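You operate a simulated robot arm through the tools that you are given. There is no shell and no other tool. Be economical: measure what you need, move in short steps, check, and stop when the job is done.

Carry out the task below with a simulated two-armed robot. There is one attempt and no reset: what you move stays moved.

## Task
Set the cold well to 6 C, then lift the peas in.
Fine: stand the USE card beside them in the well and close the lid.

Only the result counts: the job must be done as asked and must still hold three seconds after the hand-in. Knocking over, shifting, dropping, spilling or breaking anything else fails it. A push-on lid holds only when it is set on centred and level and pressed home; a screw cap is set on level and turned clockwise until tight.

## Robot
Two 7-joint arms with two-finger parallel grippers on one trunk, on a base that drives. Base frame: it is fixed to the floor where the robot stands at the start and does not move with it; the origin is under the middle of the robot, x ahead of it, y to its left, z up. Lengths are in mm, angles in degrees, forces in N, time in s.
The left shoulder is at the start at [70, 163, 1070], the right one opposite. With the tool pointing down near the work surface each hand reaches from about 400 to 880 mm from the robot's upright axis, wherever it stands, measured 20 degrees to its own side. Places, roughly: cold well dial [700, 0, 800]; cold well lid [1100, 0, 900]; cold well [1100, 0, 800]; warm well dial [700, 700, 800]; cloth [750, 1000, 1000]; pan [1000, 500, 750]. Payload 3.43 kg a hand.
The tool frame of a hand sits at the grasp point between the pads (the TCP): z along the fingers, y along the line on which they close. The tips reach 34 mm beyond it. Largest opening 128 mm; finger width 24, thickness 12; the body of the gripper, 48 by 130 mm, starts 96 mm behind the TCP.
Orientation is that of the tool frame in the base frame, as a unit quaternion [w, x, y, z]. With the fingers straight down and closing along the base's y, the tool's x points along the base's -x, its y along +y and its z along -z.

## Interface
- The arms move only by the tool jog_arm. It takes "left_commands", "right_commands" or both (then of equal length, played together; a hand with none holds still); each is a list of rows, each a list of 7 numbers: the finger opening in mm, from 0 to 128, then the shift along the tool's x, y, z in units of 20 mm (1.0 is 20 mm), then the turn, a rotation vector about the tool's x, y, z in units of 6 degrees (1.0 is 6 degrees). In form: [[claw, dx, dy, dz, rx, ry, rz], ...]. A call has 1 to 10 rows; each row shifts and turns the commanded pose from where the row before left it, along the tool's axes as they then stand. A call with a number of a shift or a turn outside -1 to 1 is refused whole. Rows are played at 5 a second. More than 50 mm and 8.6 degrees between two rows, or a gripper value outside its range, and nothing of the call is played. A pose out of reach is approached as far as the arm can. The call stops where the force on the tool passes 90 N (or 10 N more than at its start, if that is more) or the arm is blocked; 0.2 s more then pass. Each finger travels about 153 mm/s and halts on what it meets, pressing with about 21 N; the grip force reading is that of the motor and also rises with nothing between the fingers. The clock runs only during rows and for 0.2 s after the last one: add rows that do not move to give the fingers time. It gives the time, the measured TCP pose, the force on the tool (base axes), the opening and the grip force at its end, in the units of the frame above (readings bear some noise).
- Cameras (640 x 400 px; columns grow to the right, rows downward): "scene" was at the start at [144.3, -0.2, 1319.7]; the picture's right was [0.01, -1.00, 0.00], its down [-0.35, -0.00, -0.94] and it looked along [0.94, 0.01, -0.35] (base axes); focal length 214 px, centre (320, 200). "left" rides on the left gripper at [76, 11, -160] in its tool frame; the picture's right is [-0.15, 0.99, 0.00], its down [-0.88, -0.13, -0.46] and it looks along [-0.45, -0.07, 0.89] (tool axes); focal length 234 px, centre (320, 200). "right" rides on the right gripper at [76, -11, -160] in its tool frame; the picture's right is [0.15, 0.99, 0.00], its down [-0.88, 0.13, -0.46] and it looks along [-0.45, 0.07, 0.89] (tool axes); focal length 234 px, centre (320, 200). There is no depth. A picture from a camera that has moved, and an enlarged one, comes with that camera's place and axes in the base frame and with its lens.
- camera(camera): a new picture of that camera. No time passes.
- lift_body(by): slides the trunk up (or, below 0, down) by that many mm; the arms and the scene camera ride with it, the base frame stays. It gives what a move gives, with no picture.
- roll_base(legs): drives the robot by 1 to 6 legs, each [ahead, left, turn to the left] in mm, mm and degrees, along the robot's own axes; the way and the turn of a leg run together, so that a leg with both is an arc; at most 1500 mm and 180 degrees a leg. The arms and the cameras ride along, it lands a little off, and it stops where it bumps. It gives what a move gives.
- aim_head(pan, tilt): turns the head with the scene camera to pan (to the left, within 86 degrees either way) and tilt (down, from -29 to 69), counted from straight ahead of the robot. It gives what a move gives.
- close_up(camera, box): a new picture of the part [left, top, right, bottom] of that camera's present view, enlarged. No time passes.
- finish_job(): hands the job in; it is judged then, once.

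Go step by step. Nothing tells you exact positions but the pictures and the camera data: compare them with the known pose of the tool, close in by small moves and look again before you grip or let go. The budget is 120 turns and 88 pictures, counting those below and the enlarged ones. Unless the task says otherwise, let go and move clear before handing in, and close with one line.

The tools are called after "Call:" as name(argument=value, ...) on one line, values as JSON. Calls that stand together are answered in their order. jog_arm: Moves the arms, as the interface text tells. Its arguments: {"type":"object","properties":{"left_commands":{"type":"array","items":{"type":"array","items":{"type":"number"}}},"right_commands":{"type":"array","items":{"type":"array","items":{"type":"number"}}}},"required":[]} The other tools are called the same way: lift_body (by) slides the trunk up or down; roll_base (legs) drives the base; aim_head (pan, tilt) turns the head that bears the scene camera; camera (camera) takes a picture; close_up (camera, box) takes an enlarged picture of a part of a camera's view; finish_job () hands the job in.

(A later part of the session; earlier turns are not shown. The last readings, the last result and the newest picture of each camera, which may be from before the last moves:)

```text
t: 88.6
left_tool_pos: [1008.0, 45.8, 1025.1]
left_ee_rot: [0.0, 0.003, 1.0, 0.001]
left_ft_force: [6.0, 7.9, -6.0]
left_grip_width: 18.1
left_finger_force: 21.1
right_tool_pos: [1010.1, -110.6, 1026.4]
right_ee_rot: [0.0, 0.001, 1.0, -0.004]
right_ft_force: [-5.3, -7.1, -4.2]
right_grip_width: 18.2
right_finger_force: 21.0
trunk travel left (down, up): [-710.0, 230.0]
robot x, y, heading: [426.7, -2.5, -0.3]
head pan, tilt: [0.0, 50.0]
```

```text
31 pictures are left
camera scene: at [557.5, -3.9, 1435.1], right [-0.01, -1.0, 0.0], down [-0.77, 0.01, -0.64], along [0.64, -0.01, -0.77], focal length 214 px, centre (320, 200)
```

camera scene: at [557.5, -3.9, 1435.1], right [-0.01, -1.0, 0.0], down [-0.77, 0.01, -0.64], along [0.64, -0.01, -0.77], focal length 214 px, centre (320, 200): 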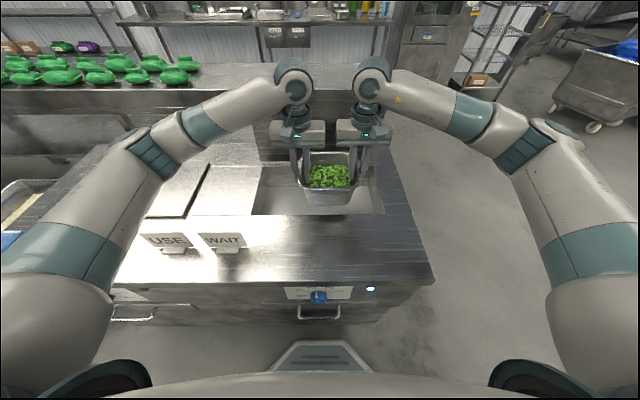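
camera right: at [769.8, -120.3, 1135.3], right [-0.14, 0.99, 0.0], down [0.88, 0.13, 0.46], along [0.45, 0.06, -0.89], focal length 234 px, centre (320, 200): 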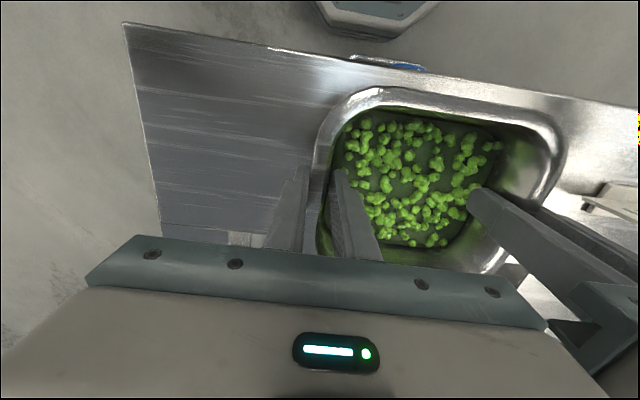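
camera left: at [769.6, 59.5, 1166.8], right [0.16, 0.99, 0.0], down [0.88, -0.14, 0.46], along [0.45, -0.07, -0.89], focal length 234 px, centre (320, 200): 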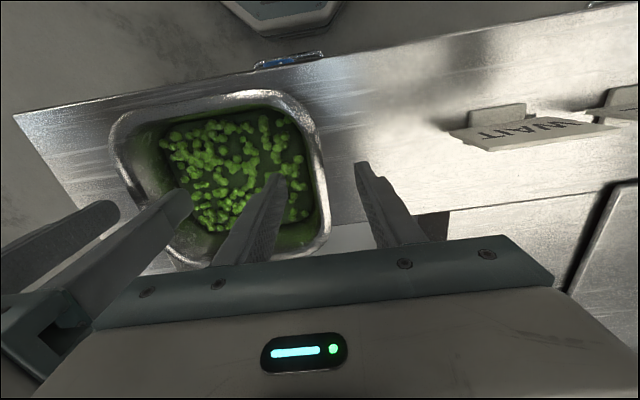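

Call:
jog_arm(right_commands=[[0, -0.6, -0.4, 0, 0, 0, 0], [0, -0.6, -0.4, 0, 0, 0, 0], [0, -0.7, -0.4, 0, 0, 0, 0], [0, -0.7, -0.4, 0, 0, 0, 0], [0, -0.7, -0.4, 0, 0, 0, 0], [0, 0, 0, 0, 0, 0, 0]], left_commands=[[0, -0.6, -0.4, 0, 0, 0, 0], [0, -0.6, -0.4, 0, 0, 0, 0], [0, -0.7, -0.4, 0, 0, 0, 0], [0, -0.7, -0.4, 0, 0, 0, 0], [0, -0.7, -0.4, 0, 0, 0, 0], [0, 0, 0, 0, 0, 0, 0]])

Call:
close_up(camera="scene", box=[230, 110, 420, 230])

Call:
camera(camera="right")

```text
t: 90.0
left_tool_pos: [1075.8, 6.7, 1022.6]
left_ee_rot: [-0.002, 0.004, 1.0, 0.001]
left_ft_force: [-0.1, 17.2, -6.0]
left_grip_width: 18.3
left_finger_force: 20.6
right_tool_pos: [1076.5, -149.8, 1026.2]
right_ee_rot: [0.0, 0.002, 1.0, -0.004]
right_ft_force: [0.1, -17.0, -4.3]
right_grip_width: 18.2
right_finger_force: 21.0
trunk travel left (down, up): [-710.0, 230.0]
robot x, y, heading: [428.2, -1.1, -0.4]
head pan, tilt: [0.0, 50.0]
```

```text
3.33 times, centred on (325, 170) of scene
camera zoom: at [557.8, -3.5, 1435.0], right [-0.01, -1.0, 0.0], down [-0.77, 0.01, -0.64], along [0.64, -0.01, -0.77], focal length 715 px, centre (303, 300)
```

zoom: 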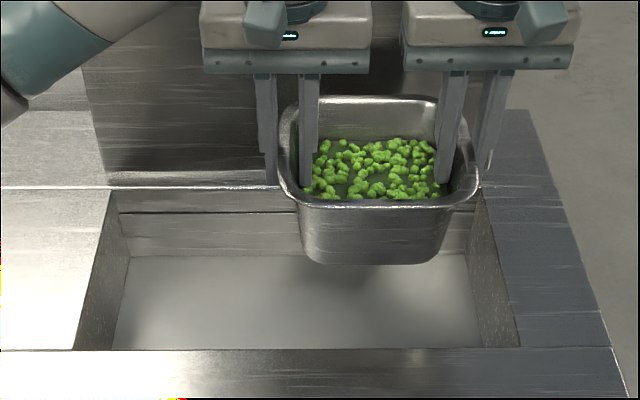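

```text
29 pictures are left
camera right: at [1000.6, -159.4, 1185.0], right [-0.14, 0.99, -0.01], down [0.88, 0.13, 0.46], along [0.45, 0.06, -0.89], focal length 234 px, centre (320, 200)
```

right: 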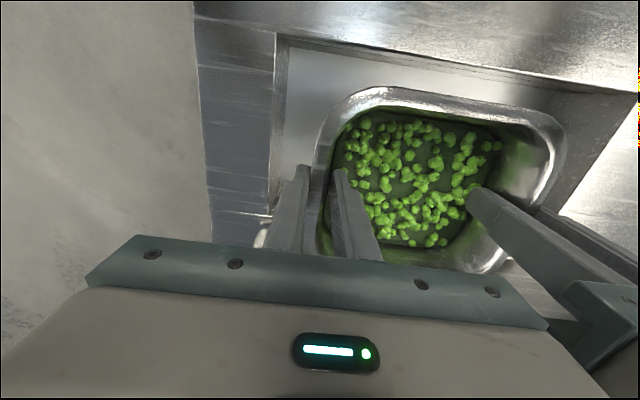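

Pan is over the right part of the well with clearance on all sides. Lower 140 mm together.

Call:
jog_arm(right_commands=[[0, 0, 0, 0.6, 0, 0, 0], [0, 0, 0, 0.8, 0, 0, 0], [0, 0, 0, 0.8, 0, 0, 0], [0, 0, 0, 0.8, 0, 0, 0], [0, 0, 0, 0.8, 0, 0, 0], [0, 0, 0, 0.8, 0, 0, 0], [0, 0, 0, 0.8, 0, 0, 0], [0, 0, 0, 0.8, 0, 0, 0], [0, 0, 0, 0.8, 0, 0, 0], [0, 0, 0, 0, 0, 0, 0]], left_commands=[[0, 0, 0, 0.6, 0, 0, 0], [0, 0, 0, 0.8, 0, 0, 0], [0, 0, 0, 0.8, 0, 0, 0], [0, 0, 0, 0.8, 0, 0, 0], [0, 0, 0, 0.8, 0, 0, 0], [0, 0, 0, 0.8, 0, 0, 0], [0, 0, 0, 0.8, 0, 0, 0], [0, 0, 0, 0.8, 0, 0, 0], [0, 0, 0, 0.8, 0, 0, 0], [0, 0, 0, 0, 0, 0, 0]])

Call:
close_up(camera="scene", box=[230, 110, 420, 230])

```text
t: 92.2
left_tool_pos: [1073.4, 7.5, 885.4]
left_ee_rot: [0.0, 0.004, 1.0, 0.0]
left_ft_force: [2.0, -2.8, -5.9]
left_grip_width: 17.7
left_finger_force: 20.6
right_tool_pos: [1076.2, -150.3, 884.5]
right_ee_rot: [0.001, 0.002, 1.0, -0.002]
right_ft_force: [-1.7, 2.4, -4.5]
right_grip_width: 18.4
right_finger_force: 20.8
trunk travel left (down, up): [-710.0, 230.0]
robot x, y, heading: [430.6, -0.3, -0.4]
head pan, tilt: [0.0, 50.0]
```

```text
3.33 times, centred on (325, 170) of scene
camera zoom: at [557.8, -3.9, 1435.1], right [-0.01, -1.0, 0.0], down [-0.77, 0.01, -0.64], along [0.64, -0.01, -0.77], focal length 715 px, centre (303, 300)
```

zoom: 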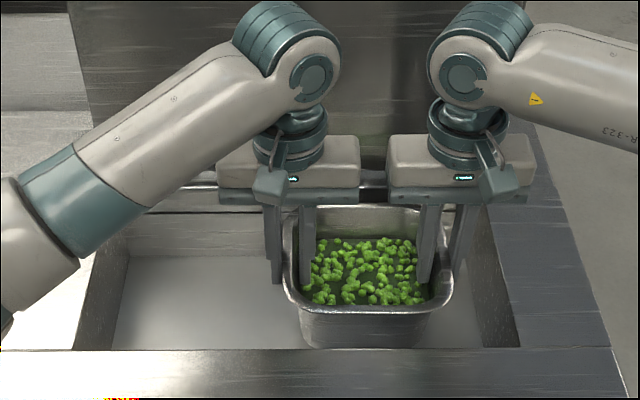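

Still hanging. Continue in 4 mm steps until the force shows floor contact.

Call:
jog_arm(right_commands=[[0, 0, 0, 0.2, 0, 0, 0], [0, 0, 0, 0.2, 0, 0, 0], [0, 0, 0, 0.2, 0, 0, 0]], left_commands=[[0, 0, 0, 0.2, 0, 0, 0], [0, 0, 0, 0.2, 0, 0, 0], [0, 0, 0, 0.2, 0, 0, 0]])

Call:
jog_arm(right_commands=[[0, 0, 0, 0.2, 0, 0, 0], [0, 0, 0, 0.1, 0, 0, 0]], left_commands=[[0, 0, 0, 0.2, 0, 0, 0], [0, 0, 0, 0.1, 0, 0, 0]])

```text
t: 93.0
left_tool_pos: [1074.7, 5.6, 875.8]
left_ee_rot: [0.0, 0.004, 1.0, 0.0]
left_ft_force: [0.1, -8.9, -4.7]
left_grip_width: 18.2
left_finger_force: 21.0
right_tool_pos: [1076.1, -151.3, 874.7]
right_ee_rot: [0.001, 0.002, 1.0, -0.003]
right_ft_force: [0.0, 9.0, -4.8]
right_grip_width: 17.9
right_finger_force: 21.0
trunk travel left (down, up): [-710.0, 230.0]
robot x, y, heading: [430.6, 0.1, -0.4]
head pan, tilt: [0.0, 50.0]
```

```text
t: 93.6
left_tool_pos: [1074.1, 4.6, 870.3]
left_ee_rot: [0.001, 0.003, 1.0, 0.001]
left_ft_force: [-1.4, -11.5, -6.2]
left_grip_width: 18.0
left_finger_force: 20.8
right_tool_pos: [1075.1, -151.2, 869.7]
right_ee_rot: [0.002, 0.003, 1.0, -0.002]
right_ft_force: [1.4, 12.1, -5.2]
right_grip_width: 18.4
right_finger_force: 21.4
trunk travel left (down, up): [-710.0, 230.0]
robot x, y, heading: [427.2, -2.8, -0.8]
head pan, tilt: [0.0, 50.0]
```

Call:
jog_arm(right_commands=[[0, 0, 0, 0.2, 0, 0, 0], [0, 0, 0, 0.2, 0, 0, 0]], left_commands=[[0, 0, 0, 0.2, 0, 0, 0], [0, 0, 0, 0.2, 0, 0, 0]])

Call:
jog_arm(right_commands=[[0, 0, 0, 0.2, 0, 0, 0]], left_commands=[[0, 0, 0, 0.2, 0, 0, 0]])

```text
t: 94.2
left_tool_pos: [1072.0, 4.2, 858.8]
left_ee_rot: [0.001, 0.004, 1.0, -0.001]
left_ft_force: [-2.6, -12.9, 10.7]
left_grip_width: 18.0
left_finger_force: 20.1
right_tool_pos: [1072.7, -153.2, 860.9]
right_ee_rot: [0.0, 0.002, 1.0, -0.003]
right_ft_force: [-3.0, 10.0, 3.0]
right_grip_width: 18.4
right_finger_force: 21.6
trunk travel left (down, up): [-710.0, 230.0]
robot x, y, heading: [425.6, -6.1, -0.4]
head pan, tilt: [0.0, 50.0]
```

```text
t: 94.6
left_tool_pos: [1072.3, 4.2, 858.7]
left_ee_rot: [0.002, 0.004, 1.0, -0.001]
left_ft_force: [-0.9, -14.9, 17.5]
left_grip_width: 18.0
left_finger_force: 21.0
right_tool_pos: [1072.4, -154.8, 860.6]
right_ee_rot: [0.005, 0.003, 1.0, -0.003]
right_ft_force: [-1.5, 4.9, 19.0]
right_grip_width: 18.4
right_finger_force: 21.4
trunk travel left (down, up): [-710.0, 230.0]
robot x, y, heading: [428.1, -1.5, -0.3]
head pan, tilt: [0.0, 50.0]
```

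The pan is on the floor of the well. Open and lift both hands straight up.

Call:
jog_arm(right_commands=[[46, 0, 0, 0, 0, 0, 0], [46, 0, 0, 0, 0, 0, 0], [46, 0, 0, -0.6, 0, 0, 0], [46, 0, 0, -1, 0, 0, 0], [46, 0, 0, -1, 0, 0, 0], [46, 0, 0, -1, 0, 0, 0], [46, 0, 0, -1, 0, 0, 0], [46, 0, 0, -1, 0, 0, 0], [46, 0, 0, -1, 0, 0, 0], [46, 0, 0, -1, 0, 0, 0]], left_commands=[[46, 0, 0, 0, 0, 0, 0], [46, 0, 0, 0, 0, 0, 0], [46, 0, 0, -0.6, 0, 0, 0], [46, 0, 0, -1, 0, 0, 0], [46, 0, 0, -1, 0, 0, 0], [46, 0, 0, -1, 0, 0, 0], [46, 0, 0, -1, 0, 0, 0], [46, 0, 0, -1, 0, 0, 0], [46, 0, 0, -1, 0, 0, 0], [46, 0, 0, -1, 0, 0, 0]])

Call:
camera(camera="scene")

Call:
close_up(camera="scene", box=[120, 180, 320, 305])

```text
t: 96.8
left_tool_pos: [1073.4, 6.6, 1008.6]
left_ee_rot: [0.0, 0.003, 1.0, 0.001]
left_ft_force: [0.0, 0.6, 0.1]
left_grip_width: 46.1
left_finger_force: 0.1
right_tool_pos: [1075.5, -151.1, 1010.5]
right_ee_rot: [0.001, 0.001, 1.0, -0.004]
right_ft_force: [0.0, -0.5, -0.5]
right_grip_width: 45.9
right_finger_force: 0.1
trunk travel left (down, up): [-710.0, 230.0]
robot x, y, heading: [430.2, -3.3, -0.5]
head pan, tilt: [0.0, 50.0]
```

```text
27 pictures are left
camera scene: at [556.1, -3.7, 1435.1], right [-0.01, -1.0, 0.0], down [-0.77, 0.01, -0.64], along [0.64, -0.01, -0.77], focal length 214 px, centre (320, 200)
```

scene: 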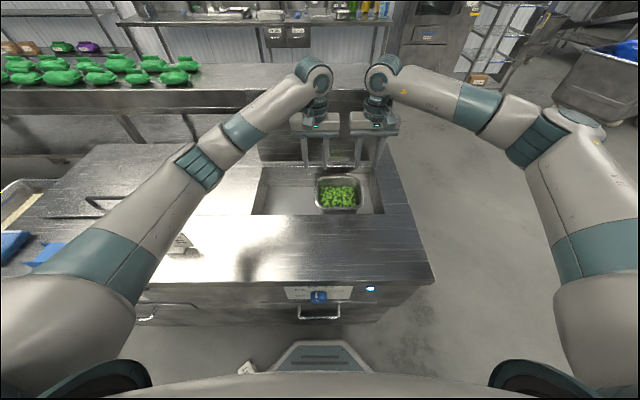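

```text
3.20 times, centred on (220, 242) of scene
camera zoom: at [556.1, -3.7, 1435.1], right [-0.01, -1.0, 0.0], down [-0.77, 0.01, -0.64], along [0.64, -0.01, -0.77], focal length 686 px, centre (640, 64)
```

zoom: 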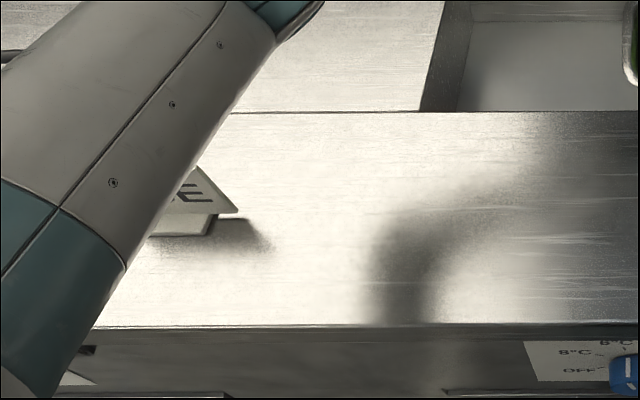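

The WAIT card is missing from its place – the left elbow seems to have brushed it – and something white lies by the robot base. I'll raise the left arm clear and look before doing anything else.

Call:
lift_body(by=150)

Call:
camera(camera="scene")

Call:
close_up(camera="scene", box=[200, 320, 320, 395])

```text
t: 98.5
left_tool_pos: [1074.6, 7.2, 1157.3]
left_ee_rot: [0.0, 0.004, 1.0, 0.001]
left_ft_force: [-0.1, 0.0, -0.4]
left_grip_width: 45.9
left_finger_force: 0.0
right_tool_pos: [1075.4, -151.7, 1159.6]
right_ee_rot: [0.001, 0.002, 1.0, -0.004]
right_ft_force: [-0.2, 0.5, 0.4]
right_grip_width: 46.2
right_finger_force: 0.0
trunk travel left (down, up): [-860.0, 80.0]
robot x, y, heading: [430.3, -0.8, -0.4]
head pan, tilt: [0.0, 50.0]
```

```text
25 pictures are left
camera scene: at [557.0, -3.8, 1585.1], right [-0.01, -1.0, 0.0], down [-0.77, 0.01, -0.64], along [0.64, -0.01, -0.77], focal length 214 px, centre (320, 200)
```

scene: 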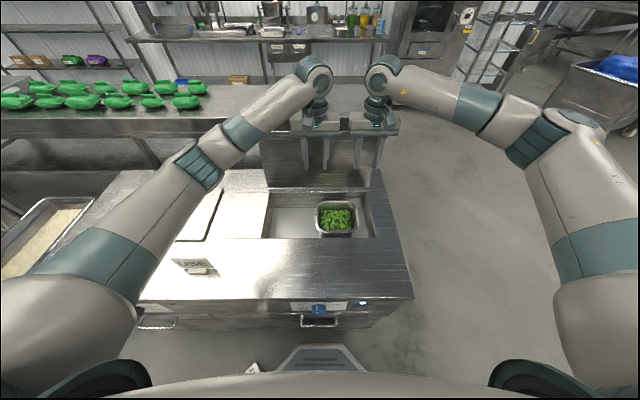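

```text
5.33 times, centred on (260, 358) of scene
camera zoom: at [557.0, -3.8, 1585.1], right [-0.01, -1.0, 0.0], down [-0.77, 0.01, -0.64], along [0.64, -0.01, -0.77], focal length 1144 px, centre (640, -640)
```

zoom: 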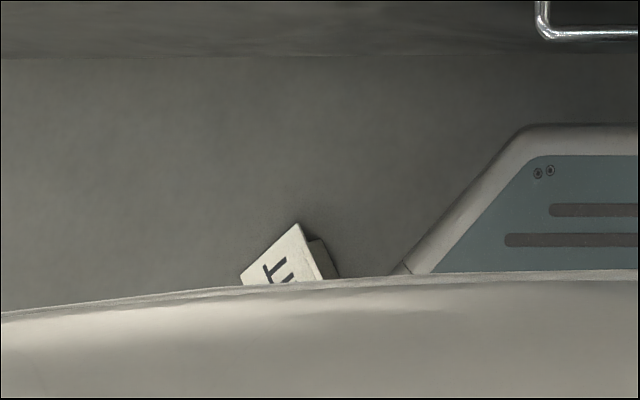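

The WAIT card lies on the floor near (615, 360); USE is still standing at about (830, 400) and the peas are safely in. I'll keep the trunk high from now on, place the USE card first, then try to restore the WAIT card. Moving the left hand over USE with a −90° roll.

Call:
jog_arm(left_commands=[[60, 1, 1, 0, 0, 0, 0], [60, 1, 1, 0, 0, 0, 0], [60, 1, 1, 0, 0, 0, 0], [60, 1, 1, 0, 0, 0, 0], [60, 1, 1, 0, 0, 0, 0], [60, 1, 1, 0, 0, 0, 0], [60, 1, 1, 0, 0, 0, 0], [60, 1, 1, 0, 0, 0, 0], [60, 1, 1, 0, 0, 0, 0], [60, 1, 1, 0, 0, 0, 0]])

Call:
jog_arm(left_commands=[[60, 0.22, 1, 0, 0, 0, -1], [60, 0, 1, 0, 0, 0, 0], [60, 0, 1, 0, 0, 0, 0], [60, 0, 1, 0, 0, 0, 0], [60, 0, 1, 0, 0, 0, 0], [60, 0, 1, 0, 0, 0, 0], [60, 0, 1, 0, 0, 0, 0], [60, 0, 1, 0, 0, 0, 0], [60, 0, 1, 0, 0, 0, -1], [60, 0, 0.7, 0, 0, 0, -1]])

Call:
jog_arm(left_commands=[[60, 0, 0, 0, 0, 0, -1], [60, 0, 0, 0, 0, 0, -1], [60, 0, 0, 0, 0, 0, -1], [60, 0, 0, 0, 0, 0, -1], [60, 0, 0, 0, 0, 0, -1], [60, 0, 0, 0, 0, 0, -1], [60, 0, 0, 0, 0, 0, -1], [60, 0, 0, 0, 0, 0, -1], [60, 0, 0, 0, 0, 0, -1], [60, 0, 0, 0, 0, 0, -1]])

Call:
camera(camera="scene")

Call:
camera(camera="left")

```text
t: 100.7
left_tool_pos: [875.9, 211.2, 1159.4]
left_ee_rot: [0.0, 0.004, 1.0, -0.001]
left_ft_force: [0.3, 0.4, 0.4]
left_grip_width: 60.3
left_finger_force: 0.1
right_tool_pos: [1074.7, -150.4, 1161.9]
right_ee_rot: [0.0, 0.002, 1.0, -0.004]
right_ft_force: [0.6, 0.2, 0.1]
right_grip_width: 46.1
right_finger_force: 0.0
trunk travel left (down, up): [-860.0, 80.0]
robot x, y, heading: [429.7, -2.6, -0.4]
head pan, tilt: [0.0, 50.0]
```

```text
t: 102.9
left_tool_pos: [852.3, 402.0, 1157.6]
left_ee_rot: [0.001, -0.154, 0.988, 0.0]
left_ft_force: [0.2, -0.1, 0.0]
left_grip_width: 60.0
left_finger_force: 0.1
right_tool_pos: [1076.1, -151.7, 1159.6]
right_ee_rot: [0.001, 0.001, 1.0, -0.003]
right_ft_force: [-0.9, 1.0, 0.1]
right_grip_width: 46.2
right_finger_force: 0.0
trunk travel left (down, up): [-860.0, 80.0]
robot x, y, heading: [431.1, -1.2, -0.2]
head pan, tilt: [0.0, 50.0]
```

```text
t: 105.1
left_tool_pos: [854.3, 402.5, 1158.5]
left_ee_rot: [0.001, -0.627, 0.779, 0.0]
left_ft_force: [-1.0, 0.4, 0.2]
left_grip_width: 60.1
left_finger_force: 0.0
right_tool_pos: [1076.4, -151.3, 1159.8]
right_ee_rot: [0.001, 0.001, 1.0, -0.004]
right_ft_force: [0.0, 0.6, 1.1]
right_grip_width: 46.4
right_finger_force: 0.0
trunk travel left (down, up): [-860.0, 80.0]
robot x, y, heading: [430.8, 0.1, -0.3]
head pan, tilt: [0.0, 50.0]
```

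```text
23 pictures are left
camera scene: at [556.8, -3.6, 1585.2], right [-0.01, -1.0, 0.0], down [-0.77, 0.01, -0.64], along [0.64, -0.01, -0.77], focal length 214 px, centre (320, 200)
```

scene: 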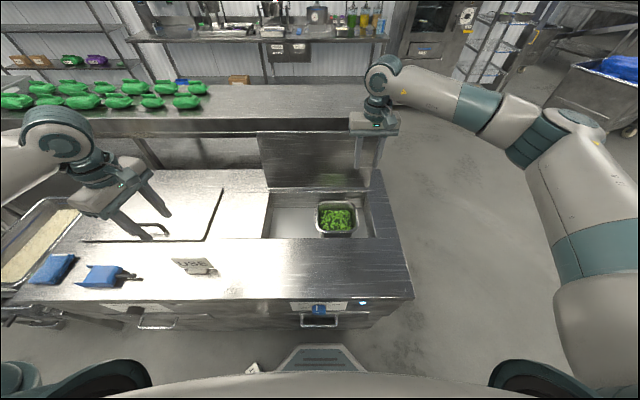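

```text
22 pictures are left
camera left: at [826.3, 329.7, 1316.8], right [-0.94, 0.35, 0.0], down [0.32, 0.83, 0.46], along [0.16, 0.43, -0.89], focal length 234 px, centre (320, 200)
```

left: 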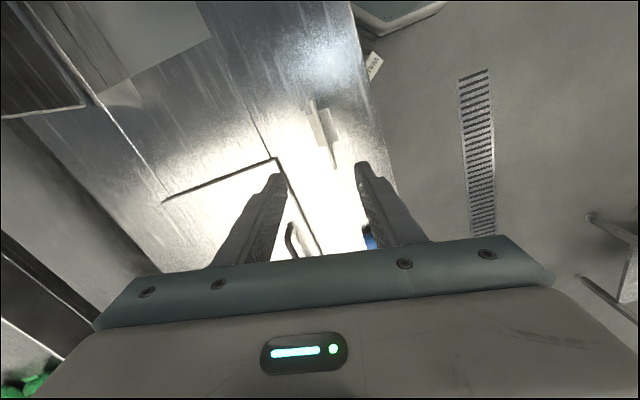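

USE card top edge runs y 346–454 at x≈844. Finish the roll, centre and descend to just above it.

Call:
jog_arm(left_commands=[[60, 0, 0, 0, 0, 0, -1], [60, 0, 0, 0, 0, 0, -1], [60, 0, 0.5, 0.5, 0, 0, 0], [60, 0, 0, 1, 0, 0, 0], [60, 0, 0, 1, 0, 0, 0], [60, 0, 0, 1, 0, 0, 0], [60, 0, 0, 1, 0, 0, 0], [60, 0, 0, 1, 0, 0, 0], [60, 0, 0, 0.9, 0, 0, 0]])

Call:
camera(camera="left")

Call:
close_up(camera="scene", box=[90, 180, 290, 305])

```text
t: 107.1
left_tool_pos: [843.9, 402.7, 1029.0]
left_ee_rot: [0.0, -0.705, 0.71, 0.0]
left_ft_force: [0.5, -0.2, 0.1]
left_grip_width: 60.1
left_finger_force: 0.1
right_tool_pos: [1075.8, -150.1, 1158.4]
right_ee_rot: [0.001, 0.002, 1.0, -0.005]
right_ft_force: [0.2, -0.2, 0.3]
right_grip_width: 46.1
right_finger_force: 0.1
trunk travel left (down, up): [-860.0, 80.0]
robot x, y, heading: [428.6, 0.7, -0.5]
head pan, tilt: [0.0, 50.0]
```

```text
21 pictures are left
camera left: at [831.3, 326.0, 1187.2], right [-0.99, 0.15, 0.0], down [0.14, 0.88, 0.46], along [0.07, 0.45, -0.89], focal length 234 px, centre (320, 200)
```

left: 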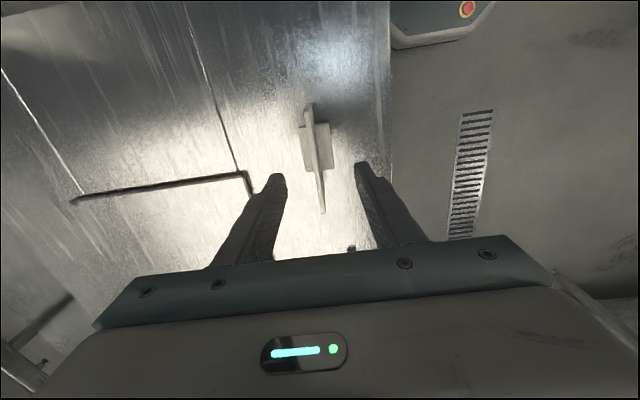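

```text
3.20 times, centred on (190, 242) of scene
camera zoom: at [556.7, -3.3, 1585.2], right [-0.01, -1.0, 0.0], down [-0.77, 0.01, -0.64], along [0.64, -0.01, -0.77], focal length 686 px, centre (736, 64)
```

zoom: 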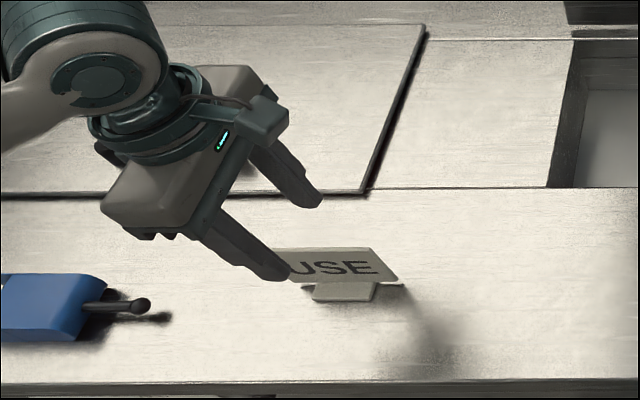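

Card centre is (846, 398). Small correction, descend 57 mm and close.

Call:
jog_arm(left_commands=[[60, 0.2, -0.1, 1, 0, 0, 0], [60, 0, 0, 1, 0, 0, 0], [60, 0, 0, 0.9, 0, 0, 0], [40, 0, 0, 0, 0, 0, 0], [0, 0, 0, 0, 0, 0, 0], [0, 0, 0, 0, 0, 0, 0], [0, 0, 0, 0, 0, 0, 0]])

Call:
camera(camera="left")

```text
t: 108.7
left_tool_pos: [844.8, 397.0, 970.1]
left_ee_rot: [0.0, -0.705, 0.709, 0.0]
left_ft_force: [0.0, 0.5, -0.1]
left_grip_width: 4.0
left_finger_force: 20.9
right_tool_pos: [1075.5, -151.7, 1160.4]
right_ee_rot: [0.001, 0.002, 1.0, -0.003]
right_ft_force: [-0.4, 0.2, -0.8]
right_grip_width: 46.0
right_finger_force: 0.0
trunk travel left (down, up): [-860.0, 80.0]
robot x, y, heading: [428.3, -1.8, -0.7]
head pan, tilt: [0.0, 50.0]
```

```text
19 pictures are left
camera left: at [832.5, 321.5, 1129.3], right [-0.99, 0.15, 0.0], down [0.14, 0.88, 0.46], along [0.07, 0.45, -0.89], focal length 234 px, centre (320, 200)
```

left: 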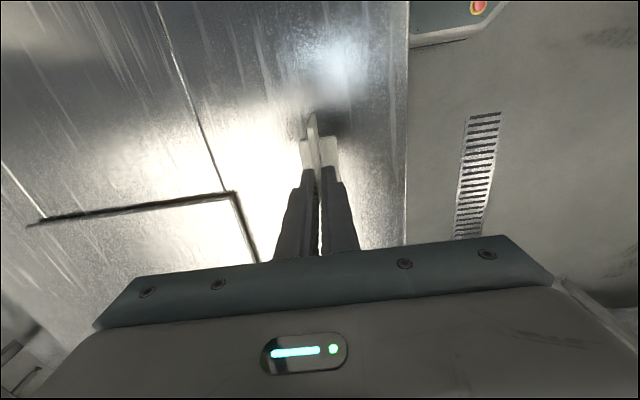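

Card held. Lift and carry it over the left half of the well at about (1065, 112).

Call:
jog_arm(left_commands=[[0, 0, 0, -1, 0, 0, 0], [0, 0, 0, -1, 0, 0, 0], [0, 0, 0, -1, 0, 0, 0], [0, 0, 0, -1, 0, 0, 0], [0, 0, 0, -1, 0, 0, 0], [0, 0, 0, -1, 0, 0, 0], [0, 1, -0.7, 0, 0, 0, 0], [0, 1, -0.7, 0, 0, 0, 0], [0, 1, -0.7, 0, 0, 0, 0], [0, 1, -0.7, 0, 0, 0, 0]])

Call:
jog_arm(left_commands=[[0, 1, -0.8, 0, 0, 0, 0], [0, 1, -0.8, 0, 0, 0, 0], [0, 1, -0.8, 0, 0, 0, 0], [0, 1, -0.8, 0, 0, 0, 0], [0, 1, -0.8, 0, 0, 0, 0], [0, 1, -0.8, 0, 0, 0, 0], [0, 1, -0.8, 0, 0, 0, 0], [0, 1, -0.8, 0, 0, 0, 0], [0, 1, -0.8, 0, 0, 0, 0], [0, 1, -0.8, 0, 0, 0, 0]])

Call:
camera(camera="scene")

```text
t: 110.9
left_tool_pos: [902.9, 316.2, 1091.3]
left_ee_rot: [0.0, -0.704, 0.71, 0.002]
left_ft_force: [0.1, -0.4, 0.2]
left_grip_width: 4.1
left_finger_force: 20.7
right_tool_pos: [1077.5, -152.4, 1159.0]
right_ee_rot: [-0.001, 0.001, 1.0, -0.004]
right_ft_force: [-0.8, 0.0, -1.1]
right_grip_width: 46.0
right_finger_force: 0.1
trunk travel left (down, up): [-860.0, 80.0]
robot x, y, heading: [428.5, -3.9, -0.3]
head pan, tilt: [0.0, 50.0]
```

```text
t: 113.1
left_tool_pos: [1058.1, 112.1, 1091.7]
left_ee_rot: [0.0, -0.705, 0.709, 0.001]
left_ft_force: [-0.6, 0.0, 0.8]
left_grip_width: 3.9
left_finger_force: 21.1
right_tool_pos: [1076.0, -153.1, 1158.9]
right_ee_rot: [0.0, 0.001, 1.0, -0.003]
right_ft_force: [-0.1, 0.2, 0.3]
right_grip_width: 46.0
right_finger_force: 0.0
trunk travel left (down, up): [-860.0, 80.0]
robot x, y, heading: [429.6, -1.0, -0.3]
head pan, tilt: [0.0, 50.0]
```

```text
18 pictures are left
camera scene: at [557.7, -5.3, 1585.1], right [-0.01, -1.0, 0.0], down [-0.77, 0.01, -0.64], along [0.64, 0.0, -0.77], focal length 214 px, centre (320, 200)
```

scene: 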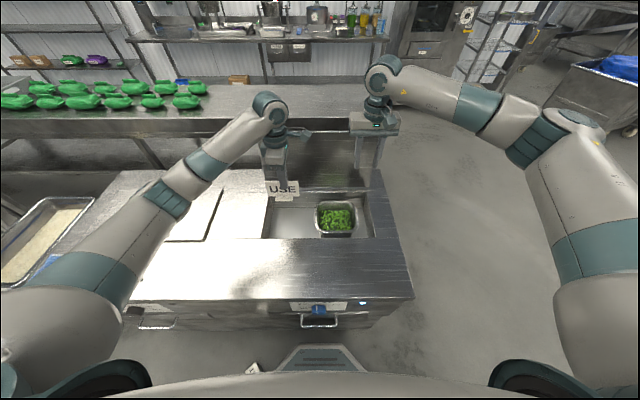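

Call:
jog_arm(left_commands=[[0, 0, 0, 1, 0, 0, 0], [0, 0, 0, 1, 0, 0, 0], [0, 0, 0, 1, 0, 0, 0], [0, 0, 0, 1, 0, 0, 0], [0, 0, 0, 1, 0, 0, 0], [0, 0, 0, 1, 0, 0, 0], [0, 0, 0, 1, 0, 0, 0], [0, 0, 0, 1, 0, 0, 0], [0, 0, 0, 1, 0, 0, 0], [0, 0, 0, 1, 0, 0, 0]])

Call:
camera(camera="scene")

```text
t: 115.3
left_tool_pos: [1058.7, 115.9, 892.6]
left_ee_rot: [0.001, -0.705, 0.709, 0.001]
left_ft_force: [0.8, 0.3, -0.5]
left_grip_width: 3.7
left_finger_force: 21.2
right_tool_pos: [1075.9, -151.4, 1159.3]
right_ee_rot: [0.001, 0.002, 1.0, -0.004]
right_ft_force: [0.2, -0.1, -0.7]
right_grip_width: 45.9
right_finger_force: 0.2
trunk travel left (down, up): [-860.0, 80.0]
robot x, y, heading: [427.6, -1.0, -0.5]
head pan, tilt: [0.0, 50.0]
```

```text
17 pictures are left
camera scene: at [556.9, -3.9, 1585.2], right [-0.01, -1.0, 0.0], down [-0.77, 0.01, -0.64], along [0.64, -0.01, -0.77], focal length 214 px, centre (320, 200)
```

scene: 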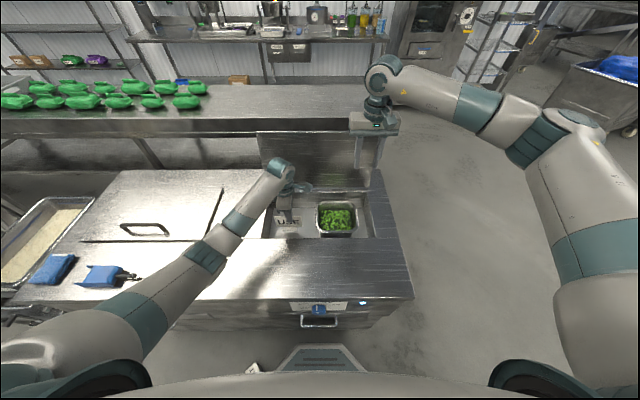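

Scoop and cloth are untouched and the card is inside the well. Lower the last ~38 mm in small steps.

Call:
jog_arm(left_commands=[[0, 0, 0, 0.7, 0, 0, 0], [0, 0, 0, 0.6, 0, 0, 0], [0, 0, 0, 0.2, 0, 0, 0], [0, 0, 0, 0, 0, 0, 0]])

Call:
jog_arm(left_commands=[[0, 0, 0, 0.2, 0, 0, 0], [0, 0, 0, 0, 0, 0, 0]])

```text
t: 116.3
left_tool_pos: [1060.3, 116.9, 861.0]
left_ee_rot: [0.0, -0.705, 0.709, 0.0]
left_ft_force: [-0.2, 0.0, -0.2]
left_grip_width: 3.7
left_finger_force: 21.1
right_tool_pos: [1075.4, -151.0, 1160.2]
right_ee_rot: [0.001, 0.001, 1.0, -0.004]
right_ft_force: [0.3, 0.4, 0.5]
right_grip_width: 45.8
right_finger_force: 0.0
trunk travel left (down, up): [-860.0, 80.0]
robot x, y, heading: [430.8, -3.3, -0.6]
head pan, tilt: [0.0, 50.0]
```

```text
t: 116.9
left_tool_pos: [1059.8, 116.3, 857.0]
left_ee_rot: [0.0, -0.705, 0.71, 0.0]
left_ft_force: [-0.7, -0.2, -0.7]
left_grip_width: 3.9
left_finger_force: 21.1
right_tool_pos: [1076.1, -150.3, 1160.0]
right_ee_rot: [0.001, 0.002, 1.0, -0.004]
right_ft_force: [0.0, 0.0, 0.3]
right_grip_width: 46.0
right_finger_force: 0.0
trunk travel left (down, up): [-860.0, 80.0]
robot x, y, heading: [429.2, -1.5, -0.4]
head pan, tilt: [0.0, 50.0]
```

Call:
jog_arm(left_commands=[[0, 0, 0, 0.15, 0, 0, 0], [0, 0, 0, 0, 0, 0, 0]])

Call:
jog_arm(left_commands=[[0, 0, 0, 0.15, 0, 0, 0], [0, 0, 0, 0, 0, 0, 0]])

```text
t: 117.5
left_tool_pos: [1059.9, 115.7, 854.4]
left_ee_rot: [0.0, -0.704, 0.71, 0.0]
left_ft_force: [0.2, -0.6, 0.2]
left_grip_width: 3.6
left_finger_force: 20.8
right_tool_pos: [1075.1, -150.4, 1159.0]
right_ee_rot: [0.0, 0.001, 1.0, -0.004]
right_ft_force: [0.7, 0.2, -0.6]
right_grip_width: 45.9
right_finger_force: 0.1
trunk travel left (down, up): [-860.0, 80.0]
robot x, y, heading: [427.6, -1.8, -0.4]
head pan, tilt: [0.0, 50.0]
```

```text
t: 118.1
left_tool_pos: [1059.8, 116.7, 854.0]
left_ee_rot: [0.002, -0.704, 0.71, -0.002]
left_ft_force: [-0.6, 1.0, 13.6]
left_grip_width: 3.8
left_finger_force: 21.7
right_tool_pos: [1074.4, -151.0, 1160.8]
right_ee_rot: [0.0, 0.001, 1.0, -0.004]
right_ft_force: [-0.2, -0.2, 1.2]
right_grip_width: 46.3
right_finger_force: 0.0
trunk travel left (down, up): [-860.0, 80.0]
robot x, y, heading: [427.9, 1.4, -0.5]
head pan, tilt: [0.0, 50.0]
```

The card stands on the well floor. Release and lift out.

Call:
jog_arm(left_commands=[[0, 0, 0, -0.1, 0, 0, 0], [40, 0, 0, 0, 0, 0, 0], [40, 0, 0, 0, 0, 0, 0], [40, 0, 0, -0.6, 0, 0, 0], [40, 0, 0, -1, 0, 0, 0], [40, 0, 0, -1, 0, 0, 0], [40, 0, 0, -1, 0, 0, 0], [40, 0, 0, -1, 0, 0, 0], [40, 0, 0, -1, 0, 0, 0], [40, 0, 0, -1, 0, 0, 0]])

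Call:
jog_arm(left_commands=[[40, -1, 0.5, -1, 0, 0, 0], [40, -1, 0.5, -1, 0, 0, 0], [40, -1, 0.5, -1, 0, 0, 0], [40, -1, 0.5, -1, 0, 0, 0], [40, -1, 0.5, -1, 0, 0, 0], [40, -1, 1, 0, 0, 0, 0], [40, -1, 1, 0, 0, 0, 0], [40, -1, 1, 0, 0, 0, 0], [40, -1, 1, 0, 0, 0, 0], [40, -1, 1, 0, 0, 0, 0]])

Call:
close_up(camera="scene", box=[230, 130, 420, 250])

```text
t: 120.3
left_tool_pos: [1057.7, 116.3, 985.1]
left_ee_rot: [0.001, -0.705, 0.71, 0.0]
left_ft_force: [-0.8, -0.3, -0.3]
left_grip_width: 39.9
left_finger_force: 0.1
right_tool_pos: [1076.0, -151.6, 1159.1]
right_ee_rot: [0.001, 0.002, 1.0, -0.005]
right_ft_force: [0.2, 0.3, -0.1]
right_grip_width: 45.9
right_finger_force: 0.1
trunk travel left (down, up): [-860.0, 80.0]
robot x, y, heading: [423.4, -1.6, -0.3]
head pan, tilt: [0.0, 50.0]
```

```text
t: 122.5
left_tool_pos: [908.3, 319.2, 1088.0]
left_ee_rot: [0.001, -0.705, 0.71, 0.0]
left_ft_force: [-1.1, -0.4, -0.5]
left_grip_width: 39.8
left_finger_force: 0.0
right_tool_pos: [1074.2, -150.0, 1159.2]
right_ee_rot: [0.001, 0.003, 1.0, -0.005]
right_ft_force: [0.0, 0.0, 0.0]
right_grip_width: 46.2
right_finger_force: 0.0
trunk travel left (down, up): [-860.0, 80.0]
robot x, y, heading: [428.1, -2.1, -0.6]
head pan, tilt: [0.0, 50.0]
```

```text
3.33 times, centred on (325, 190) of scene
camera zoom: at [555.3, -2.6, 1585.3], right [-0.01, -1.0, 0.0], down [-0.77, 0.01, -0.64], along [0.64, -0.01, -0.77], focal length 715 px, centre (303, 233)
```

zoom: 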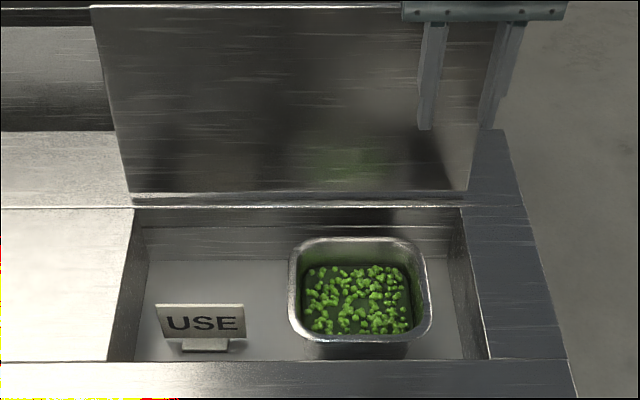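

Peas and USE card are both in the well. Now close the lid: I'll re-grip the blue handle with the right hand as before and reverse the arc. First move in and roll +90°.

Call:
lift_body(by=-30)

Call:
jog_arm(right_commands=[[24, 0.5, 1, -1, 0, 0, 0], [24, 0.5, 1, -1, 0, 0, 0], [24, 0, 1, -1, 0, 0, 0], [24, 0, 1, -1, 0, 0, 0], [24, 0, 1, 0, 0, 0, 1], [24, 0, 1, 0, 0, 0, 1], [24, 0, 0.5, 0, 0, 0, 1], [24, 0, 0, 0, 0, 0, 1], [24, 0, 0, 0, 0, 0, 1], [24, 0, 0, 0, 0, 0, 1]])

Call:
jog_arm(right_commands=[[24, 0, 0, 0, 0, 0, 1], [24, 0, 0, 0, 0, 0, 1], [24, 0, 0, 0, 0, 0, 1], [24, 0, 0, 0, 0, 0, 1], [24, 0, 0, 0, 0, 0, 1], [24, 0, 0, 0, 0, 0, 1], [24, 0, 0, 0, 0, 0, 1], [24, 0, 0, 0, 0, 0, 1], [24, 0, 0, 0, 0, 0, 1]])

```text
t: 123.3
left_tool_pos: [909.6, 316.9, 1055.6]
left_ee_rot: [0.0, -0.705, 0.709, 0.001]
left_ft_force: [0.1, 0.4, -0.6]
left_grip_width: 40.2
left_finger_force: 0.0
right_tool_pos: [1075.6, -152.0, 1129.8]
right_ee_rot: [0.001, 0.002, 1.0, -0.004]
right_ft_force: [-0.4, -0.3, 0.7]
right_grip_width: 46.0
right_finger_force: 0.0
trunk travel left (down, up): [-830.0, 110.0]
robot x, y, heading: [428.9, -1.7, -0.6]
head pan, tilt: [0.0, 50.0]
```

```text
t: 125.5
left_tool_pos: [910.6, 316.6, 1057.6]
left_ee_rot: [0.0, -0.705, 0.709, 0.0]
left_ft_force: [-0.1, -0.5, 1.1]
left_grip_width: 39.8
left_finger_force: 0.0
right_tool_pos: [1059.3, -20.4, 1208.5]
right_ee_rot: [0.002, 0.312, 0.95, -0.004]
right_ft_force: [-1.0, 0.0, 0.1]
right_grip_width: 24.1
right_finger_force: 0.0
trunk travel left (down, up): [-830.0, 110.0]
robot x, y, heading: [432.0, 1.6, -0.6]
head pan, tilt: [0.0, 50.0]
```

```text
t: 127.5
left_tool_pos: [909.6, 318.2, 1057.4]
left_ee_rot: [0.0, -0.704, 0.71, 0.0]
left_ft_force: [-0.1, -0.7, 0.3]
left_grip_width: 40.1
left_finger_force: 0.0
right_tool_pos: [1060.4, -21.3, 1208.6]
right_ee_rot: [0.003, 0.709, 0.705, -0.002]
right_ft_force: [0.3, -0.1, 0.8]
right_grip_width: 24.0
right_finger_force: 0.0
trunk travel left (down, up): [-830.0, 110.0]
robot x, y, heading: [428.2, -2.1, -0.5]
head pan, tilt: [0.0, 50.0]
```

Call:
jog_arm(right_commands=[[24, 0, 0.5, -1, 0, 0, 0], [24, 0, 1, -0.5, 0, 0, 0], [24, 0, 1, 0, -0.5, 0, 0], [24, 0, 1, 0, -0.5, 0, 0], [24, 0, 1, 0, -0.5, 0, 0], [24, 0, 1, 0, 0, 0, 0], [24, 0, 1, 0.15, 0, 0, 0], [24, 0, 1, 0.15, 0, 0, 0], [24, 0, 1, 0.15, 0, 0, 0], [24, 0, 1, 0.15, 0, 0, 0]])

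Call:
camera(camera="right")

```text
t: 129.7
left_tool_pos: [909.9, 318.8, 1056.0]
left_ee_rot: [-0.001, -0.705, 0.71, 0.0]
left_ft_force: [-1.0, 0.3, 0.1]
left_grip_width: 40.0
left_finger_force: 0.0
right_tool_pos: [1250.5, -19.4, 1246.5]
right_ee_rot: [0.06, 0.705, 0.704, 0.052]
right_ft_force: [-0.4, 0.3, -0.1]
right_grip_width: 24.4
right_finger_force: 0.1
trunk travel left (down, up): [-830.0, 110.0]
robot x, y, heading: [428.7, 0.2, -0.2]
head pan, tilt: [0.0, 50.0]
```

```text
15 pictures are left
camera right: at [1215.1, 59.4, 1401.0], right [0.98, 0.14, 0.15], down [0.05, -0.88, 0.48], along [0.2, -0.46, -0.86], focal length 234 px, centre (320, 200)
```

right: 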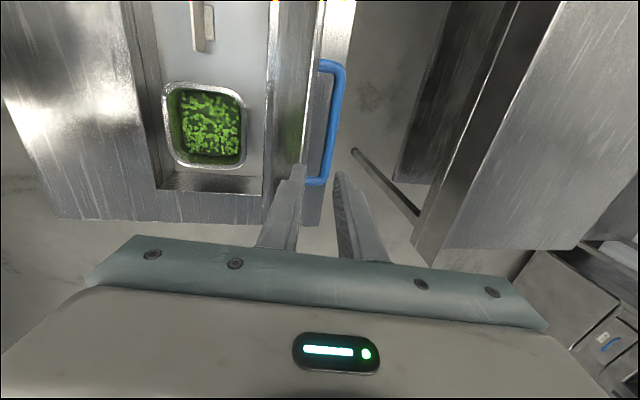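

Handle bar at x≈1280, z≈1108. Move 32 mm further back, then descend.

Call:
jog_arm(right_commands=[[26, 0, 0.8, 0.12, 0, 0, 0], [26, 0, 0.8, 0.12, 0, 0, 0], [26, 0, -0.15, 1, 0, 0, 0], [26, 0, -0.15, 1, 0, 0, 0]])

Call:
camera(camera="right")

```text
t: 130.7
left_tool_pos: [911.3, 317.7, 1056.5]
left_ee_rot: [0.001, -0.705, 0.71, 0.0]
left_ft_force: [-0.3, -0.4, -0.7]
left_grip_width: 40.0
left_finger_force: 0.0
right_tool_pos: [1257.6, -22.2, 1205.4]
right_ee_rot: [0.058, 0.705, 0.705, 0.052]
right_ft_force: [-0.5, 0.3, -0.1]
right_grip_width: 26.2
right_finger_force: 0.1
right hand out of reach, approached as far as the arm can: row 1, 2
trunk travel left (down, up): [-830.0, 110.0]
robot x, y, heading: [430.9, -3.3, -0.4]
head pan, tilt: [0.0, 50.0]
```

```text
14 pictures are left
camera right: at [1221.2, 56.4, 1360.0], right [0.98, 0.14, 0.15], down [0.05, -0.88, 0.48], along [0.2, -0.46, -0.86], focal length 234 px, centre (320, 200)
```

right: 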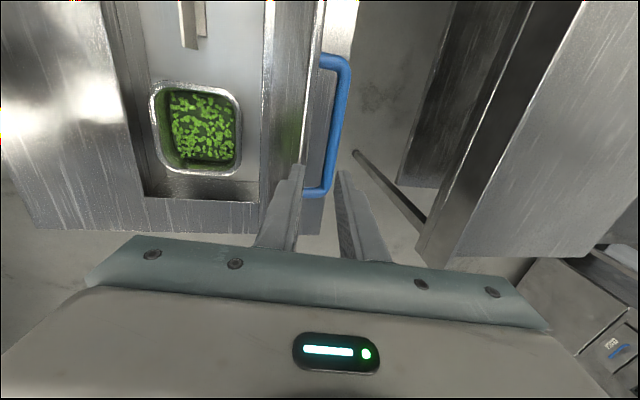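

Drive the base 22 mm forward to bring the fingers over the bar.

Call:
roll_base(legs=[[22, 0, 0]])

Call:
jog_arm(right_commands=[[26, 0, 0, 0.3, 0, 0, 0]])

Call:
camera(camera="right")

```text
t: 131.5
left_tool_pos: [925.8, 317.5, 1060.5]
left_ee_rot: [0.002, -0.705, 0.709, -0.001]
left_ft_force: [-0.9, 0.9, 1.2]
left_grip_width: 39.9
left_finger_force: 0.0
right_tool_pos: [1273.4, -21.5, 1209.2]
right_ee_rot: [0.06, 0.706, 0.704, 0.055]
right_ft_force: [-1.1, -0.1, -0.1]
right_grip_width: 26.0
right_finger_force: 0.1
trunk travel left (down, up): [-830.0, 110.0]
robot x, y, heading: [448.9, -2.4, -0.3]
head pan, tilt: [0.0, 50.0]
```

```text
t: 131.9
left_tool_pos: [933.5, 317.9, 1056.6]
left_ee_rot: [0.0, -0.704, 0.71, 0.001]
left_ft_force: [0.3, -1.3, -0.3]
left_grip_width: 40.1
left_finger_force: 0.0
right_tool_pos: [1279.7, -21.8, 1198.2]
right_ee_rot: [0.058, 0.706, 0.704, 0.053]
right_ft_force: [-0.2, 0.8, -0.9]
right_grip_width: 26.2
right_finger_force: 0.0
trunk travel left (down, up): [-830.0, 110.0]
robot x, y, heading: [451.9, -0.3, -0.2]
head pan, tilt: [0.0, 50.0]
```

```text
13 pictures are left
camera right: at [1244.2, 56.2, 1353.8], right [0.98, 0.14, 0.15], down [0.05, -0.88, 0.48], along [0.2, -0.46, -0.87], focal length 234 px, centre (320, 200)
```

right: 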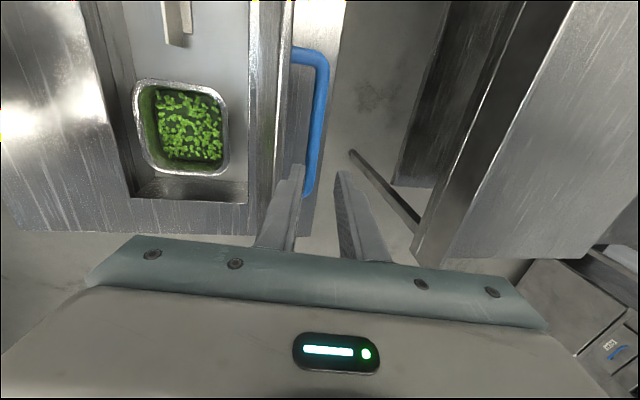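

Bar lies at x≈1285; descending along the tool axis takes the TCP to it.

Call:
jog_arm(right_commands=[[28, 0, 0, 0.8, 0, 0, 0], [28, 0, 0, 0.8, 0, 0, 0], [28, 0, 0, 0.8, 0, 0, 0], [28, 0, 0, 0.7, 0, 0, 0]])

Call:
camera(camera="right")

```text
t: 132.9
left_tool_pos: [930.4, 318.5, 1057.5]
left_ee_rot: [0.0, -0.704, 0.71, -0.001]
left_ft_force: [0.4, 0.7, 1.0]
left_grip_width: 39.8
left_finger_force: 0.1
right_tool_pos: [1290.6, -22.8, 1137.3]
right_ee_rot: [0.059, 0.707, 0.703, 0.052]
right_ft_force: [-1.5, 0.0, 0.3]
right_grip_width: 29.0
right_finger_force: 1.0
trunk travel left (down, up): [-830.0, 110.0]
robot x, y, heading: [449.2, -2.0, -0.6]
head pan, tilt: [0.0, 50.0]
```

```text
12 pictures are left
camera right: at [1254.0, 55.5, 1292.3], right [0.98, 0.14, 0.15], down [0.05, -0.88, 0.48], along [0.2, -0.46, -0.86], focal length 234 px, centre (320, 200)
```

right: 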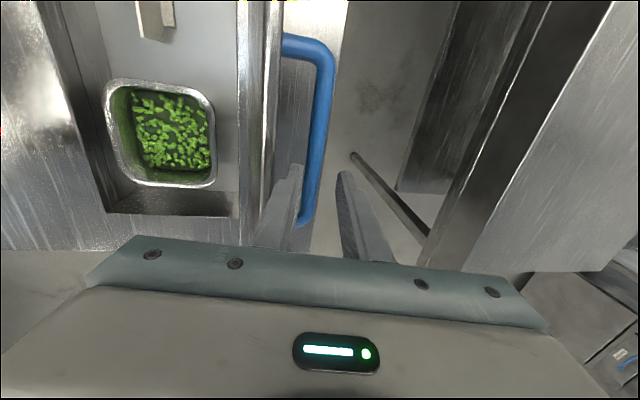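

Bar is between the fingers. Go 6 mm deeper, grip, and pull the lid forward along its arc.

Call:
jog_arm(right_commands=[[28, 0, 0, 0.3, 0, 0, 0], [5, 0, 0, 0, 0, 0, 0], [5, 0, 0, 0, 0, 0, 0], [5, 0, 0, 0, 0, 0, 0], [5, 0, -0.7, -0.15, 0, 0, 0], [5, 0, -0.8, -0.2, 0, 0, 0], [5, 0, -0.8, -0.2, 0, 0, 0], [5, 0, -0.8, -0.15, 0, 0, 0]])

```text
t: 134.7
left_tool_pos: [928.2, 317.3, 1059.8]
left_ee_rot: [0.002, -0.705, 0.709, -0.001]
left_ft_force: [-0.3, 0.2, -0.2]
left_grip_width: 39.6
left_finger_force: 0.1
right_tool_pos: [1222.4, -23.7, 1143.0]
right_ee_rot: [0.06, 0.706, 0.703, 0.057]
right_ft_force: [7.3, -2.6, 35.7]
right_grip_width: 13.5
right_finger_force: 45.0
trunk travel left (down, up): [-830.0, 110.0]
robot x, y, heading: [453.1, -2.6, -0.5]
head pan, tilt: [0.0, 50.0]
```

Call:
jog_arm(right_commands=[[5, 0, -1, -0.25, 0.2, 0, 0], [5, 0, -1, -0.05, 0.2, 0, 0], [5, 0, -0.97, 0.12, 0.2, 0, 0], [5, 0, -0.97, 0.16, 0.2, 0, 0], [5, 0, -0.92, 0.35, 0.2, 0, 0], [5, 0, -0.92, 0.37, 0.1, 0, 0]])

Call:
camera(camera="scene")

```text
t: 136.1
left_tool_pos: [932.0, 318.8, 1055.8]
left_ee_rot: [0.0, -0.705, 0.709, -0.001]
left_ft_force: [-0.2, -0.3, -0.3]
left_grip_width: 39.8
left_finger_force: 0.1
right_tool_pos: [1111.3, -22.8, 1108.4]
right_ee_rot: [0.018, 0.709, 0.705, 0.011]
right_ft_force: [-1.0, 3.8, -0.6]
right_grip_width: 13.8
right_finger_force: 45.0
trunk travel left (down, up): [-830.0, 110.0]
robot x, y, heading: [447.5, -1.4, -0.5]
head pan, tilt: [0.0, 50.0]
```

```text
11 pictures are left
camera scene: at [578.0, -2.5, 1554.9], right [-0.01, -1.0, 0.0], down [-0.77, 0.01, -0.64], along [0.64, -0.01, -0.77], focal length 214 px, centre (320, 200)
```

scene: 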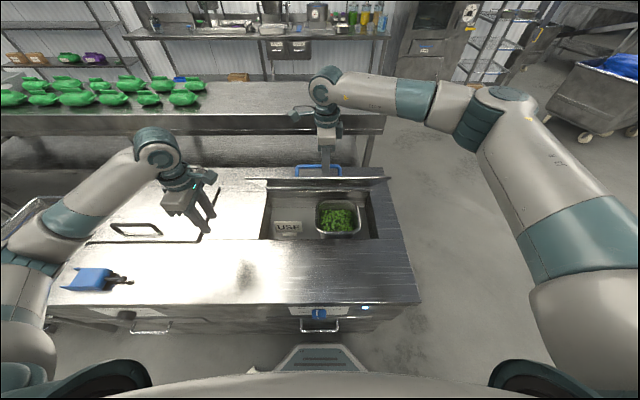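

Call:
jog_arm(right_commands=[[5, 0, -0.84, 0.53, 0.2, 0, 0], [5, 0, -0.84, 0.53, 0.1, 0, 0], [5, 0, -0.735, 0.665, 0, 0, 0], [5, 0, -0.735, 0.665, 0, 0, 0], [5, 0, -0.6, 0.785, 0, 0, 0], [5, 0, -0.6, 0.785, 0, 0, 0], [5, 0, -0.42, 0.78, 0, 0, 0], [5, 0, -0.42, 0.78, 0, 0, 0]])

Call:
jog_arm(right_commands=[[5, 0, -0.3, 0.7, 0, 0, 0], [5, 0, -0.3, 0.7, 0, 0, 0], [5, 0, 0, 0.4, 0, 0, 0], [5, 0, 0, 0, 0, 0, 0]])

```text
t: 137.9
left_tool_pos: [930.2, 316.6, 1057.7]
left_ee_rot: [0.001, -0.704, 0.71, 0.001]
left_ft_force: [-0.1, 0.2, -0.4]
left_grip_width: 39.9
left_finger_force: 0.1
right_tool_pos: [1010.2, -24.1, 996.0]
right_ee_rot: [0.006, 0.709, 0.705, 0.001]
right_ft_force: [-3.5, -5.1, 0.2]
right_grip_width: 13.6
right_finger_force: 44.7
trunk travel left (down, up): [-830.0, 110.0]
robot x, y, heading: [451.1, 2.6, -0.5]
head pan, tilt: [0.0, 50.0]
```

```text
t: 138.9
left_tool_pos: [929.8, 316.4, 1057.4]
left_ee_rot: [0.001, -0.704, 0.71, 0.0]
left_ft_force: [0.5, -0.5, -0.2]
left_grip_width: 40.0
left_finger_force: 0.1
right_tool_pos: [997.4, -23.3, 961.6]
right_ee_rot: [0.006, 0.708, 0.706, 0.002]
right_ft_force: [-13.7, -2.3, 2.1]
right_grip_width: 13.9
right_finger_force: 45.0
trunk travel left (down, up): [-830.0, 110.0]
robot x, y, heading: [448.1, 0.3, -0.6]
head pan, tilt: [0.0, 50.0]
```

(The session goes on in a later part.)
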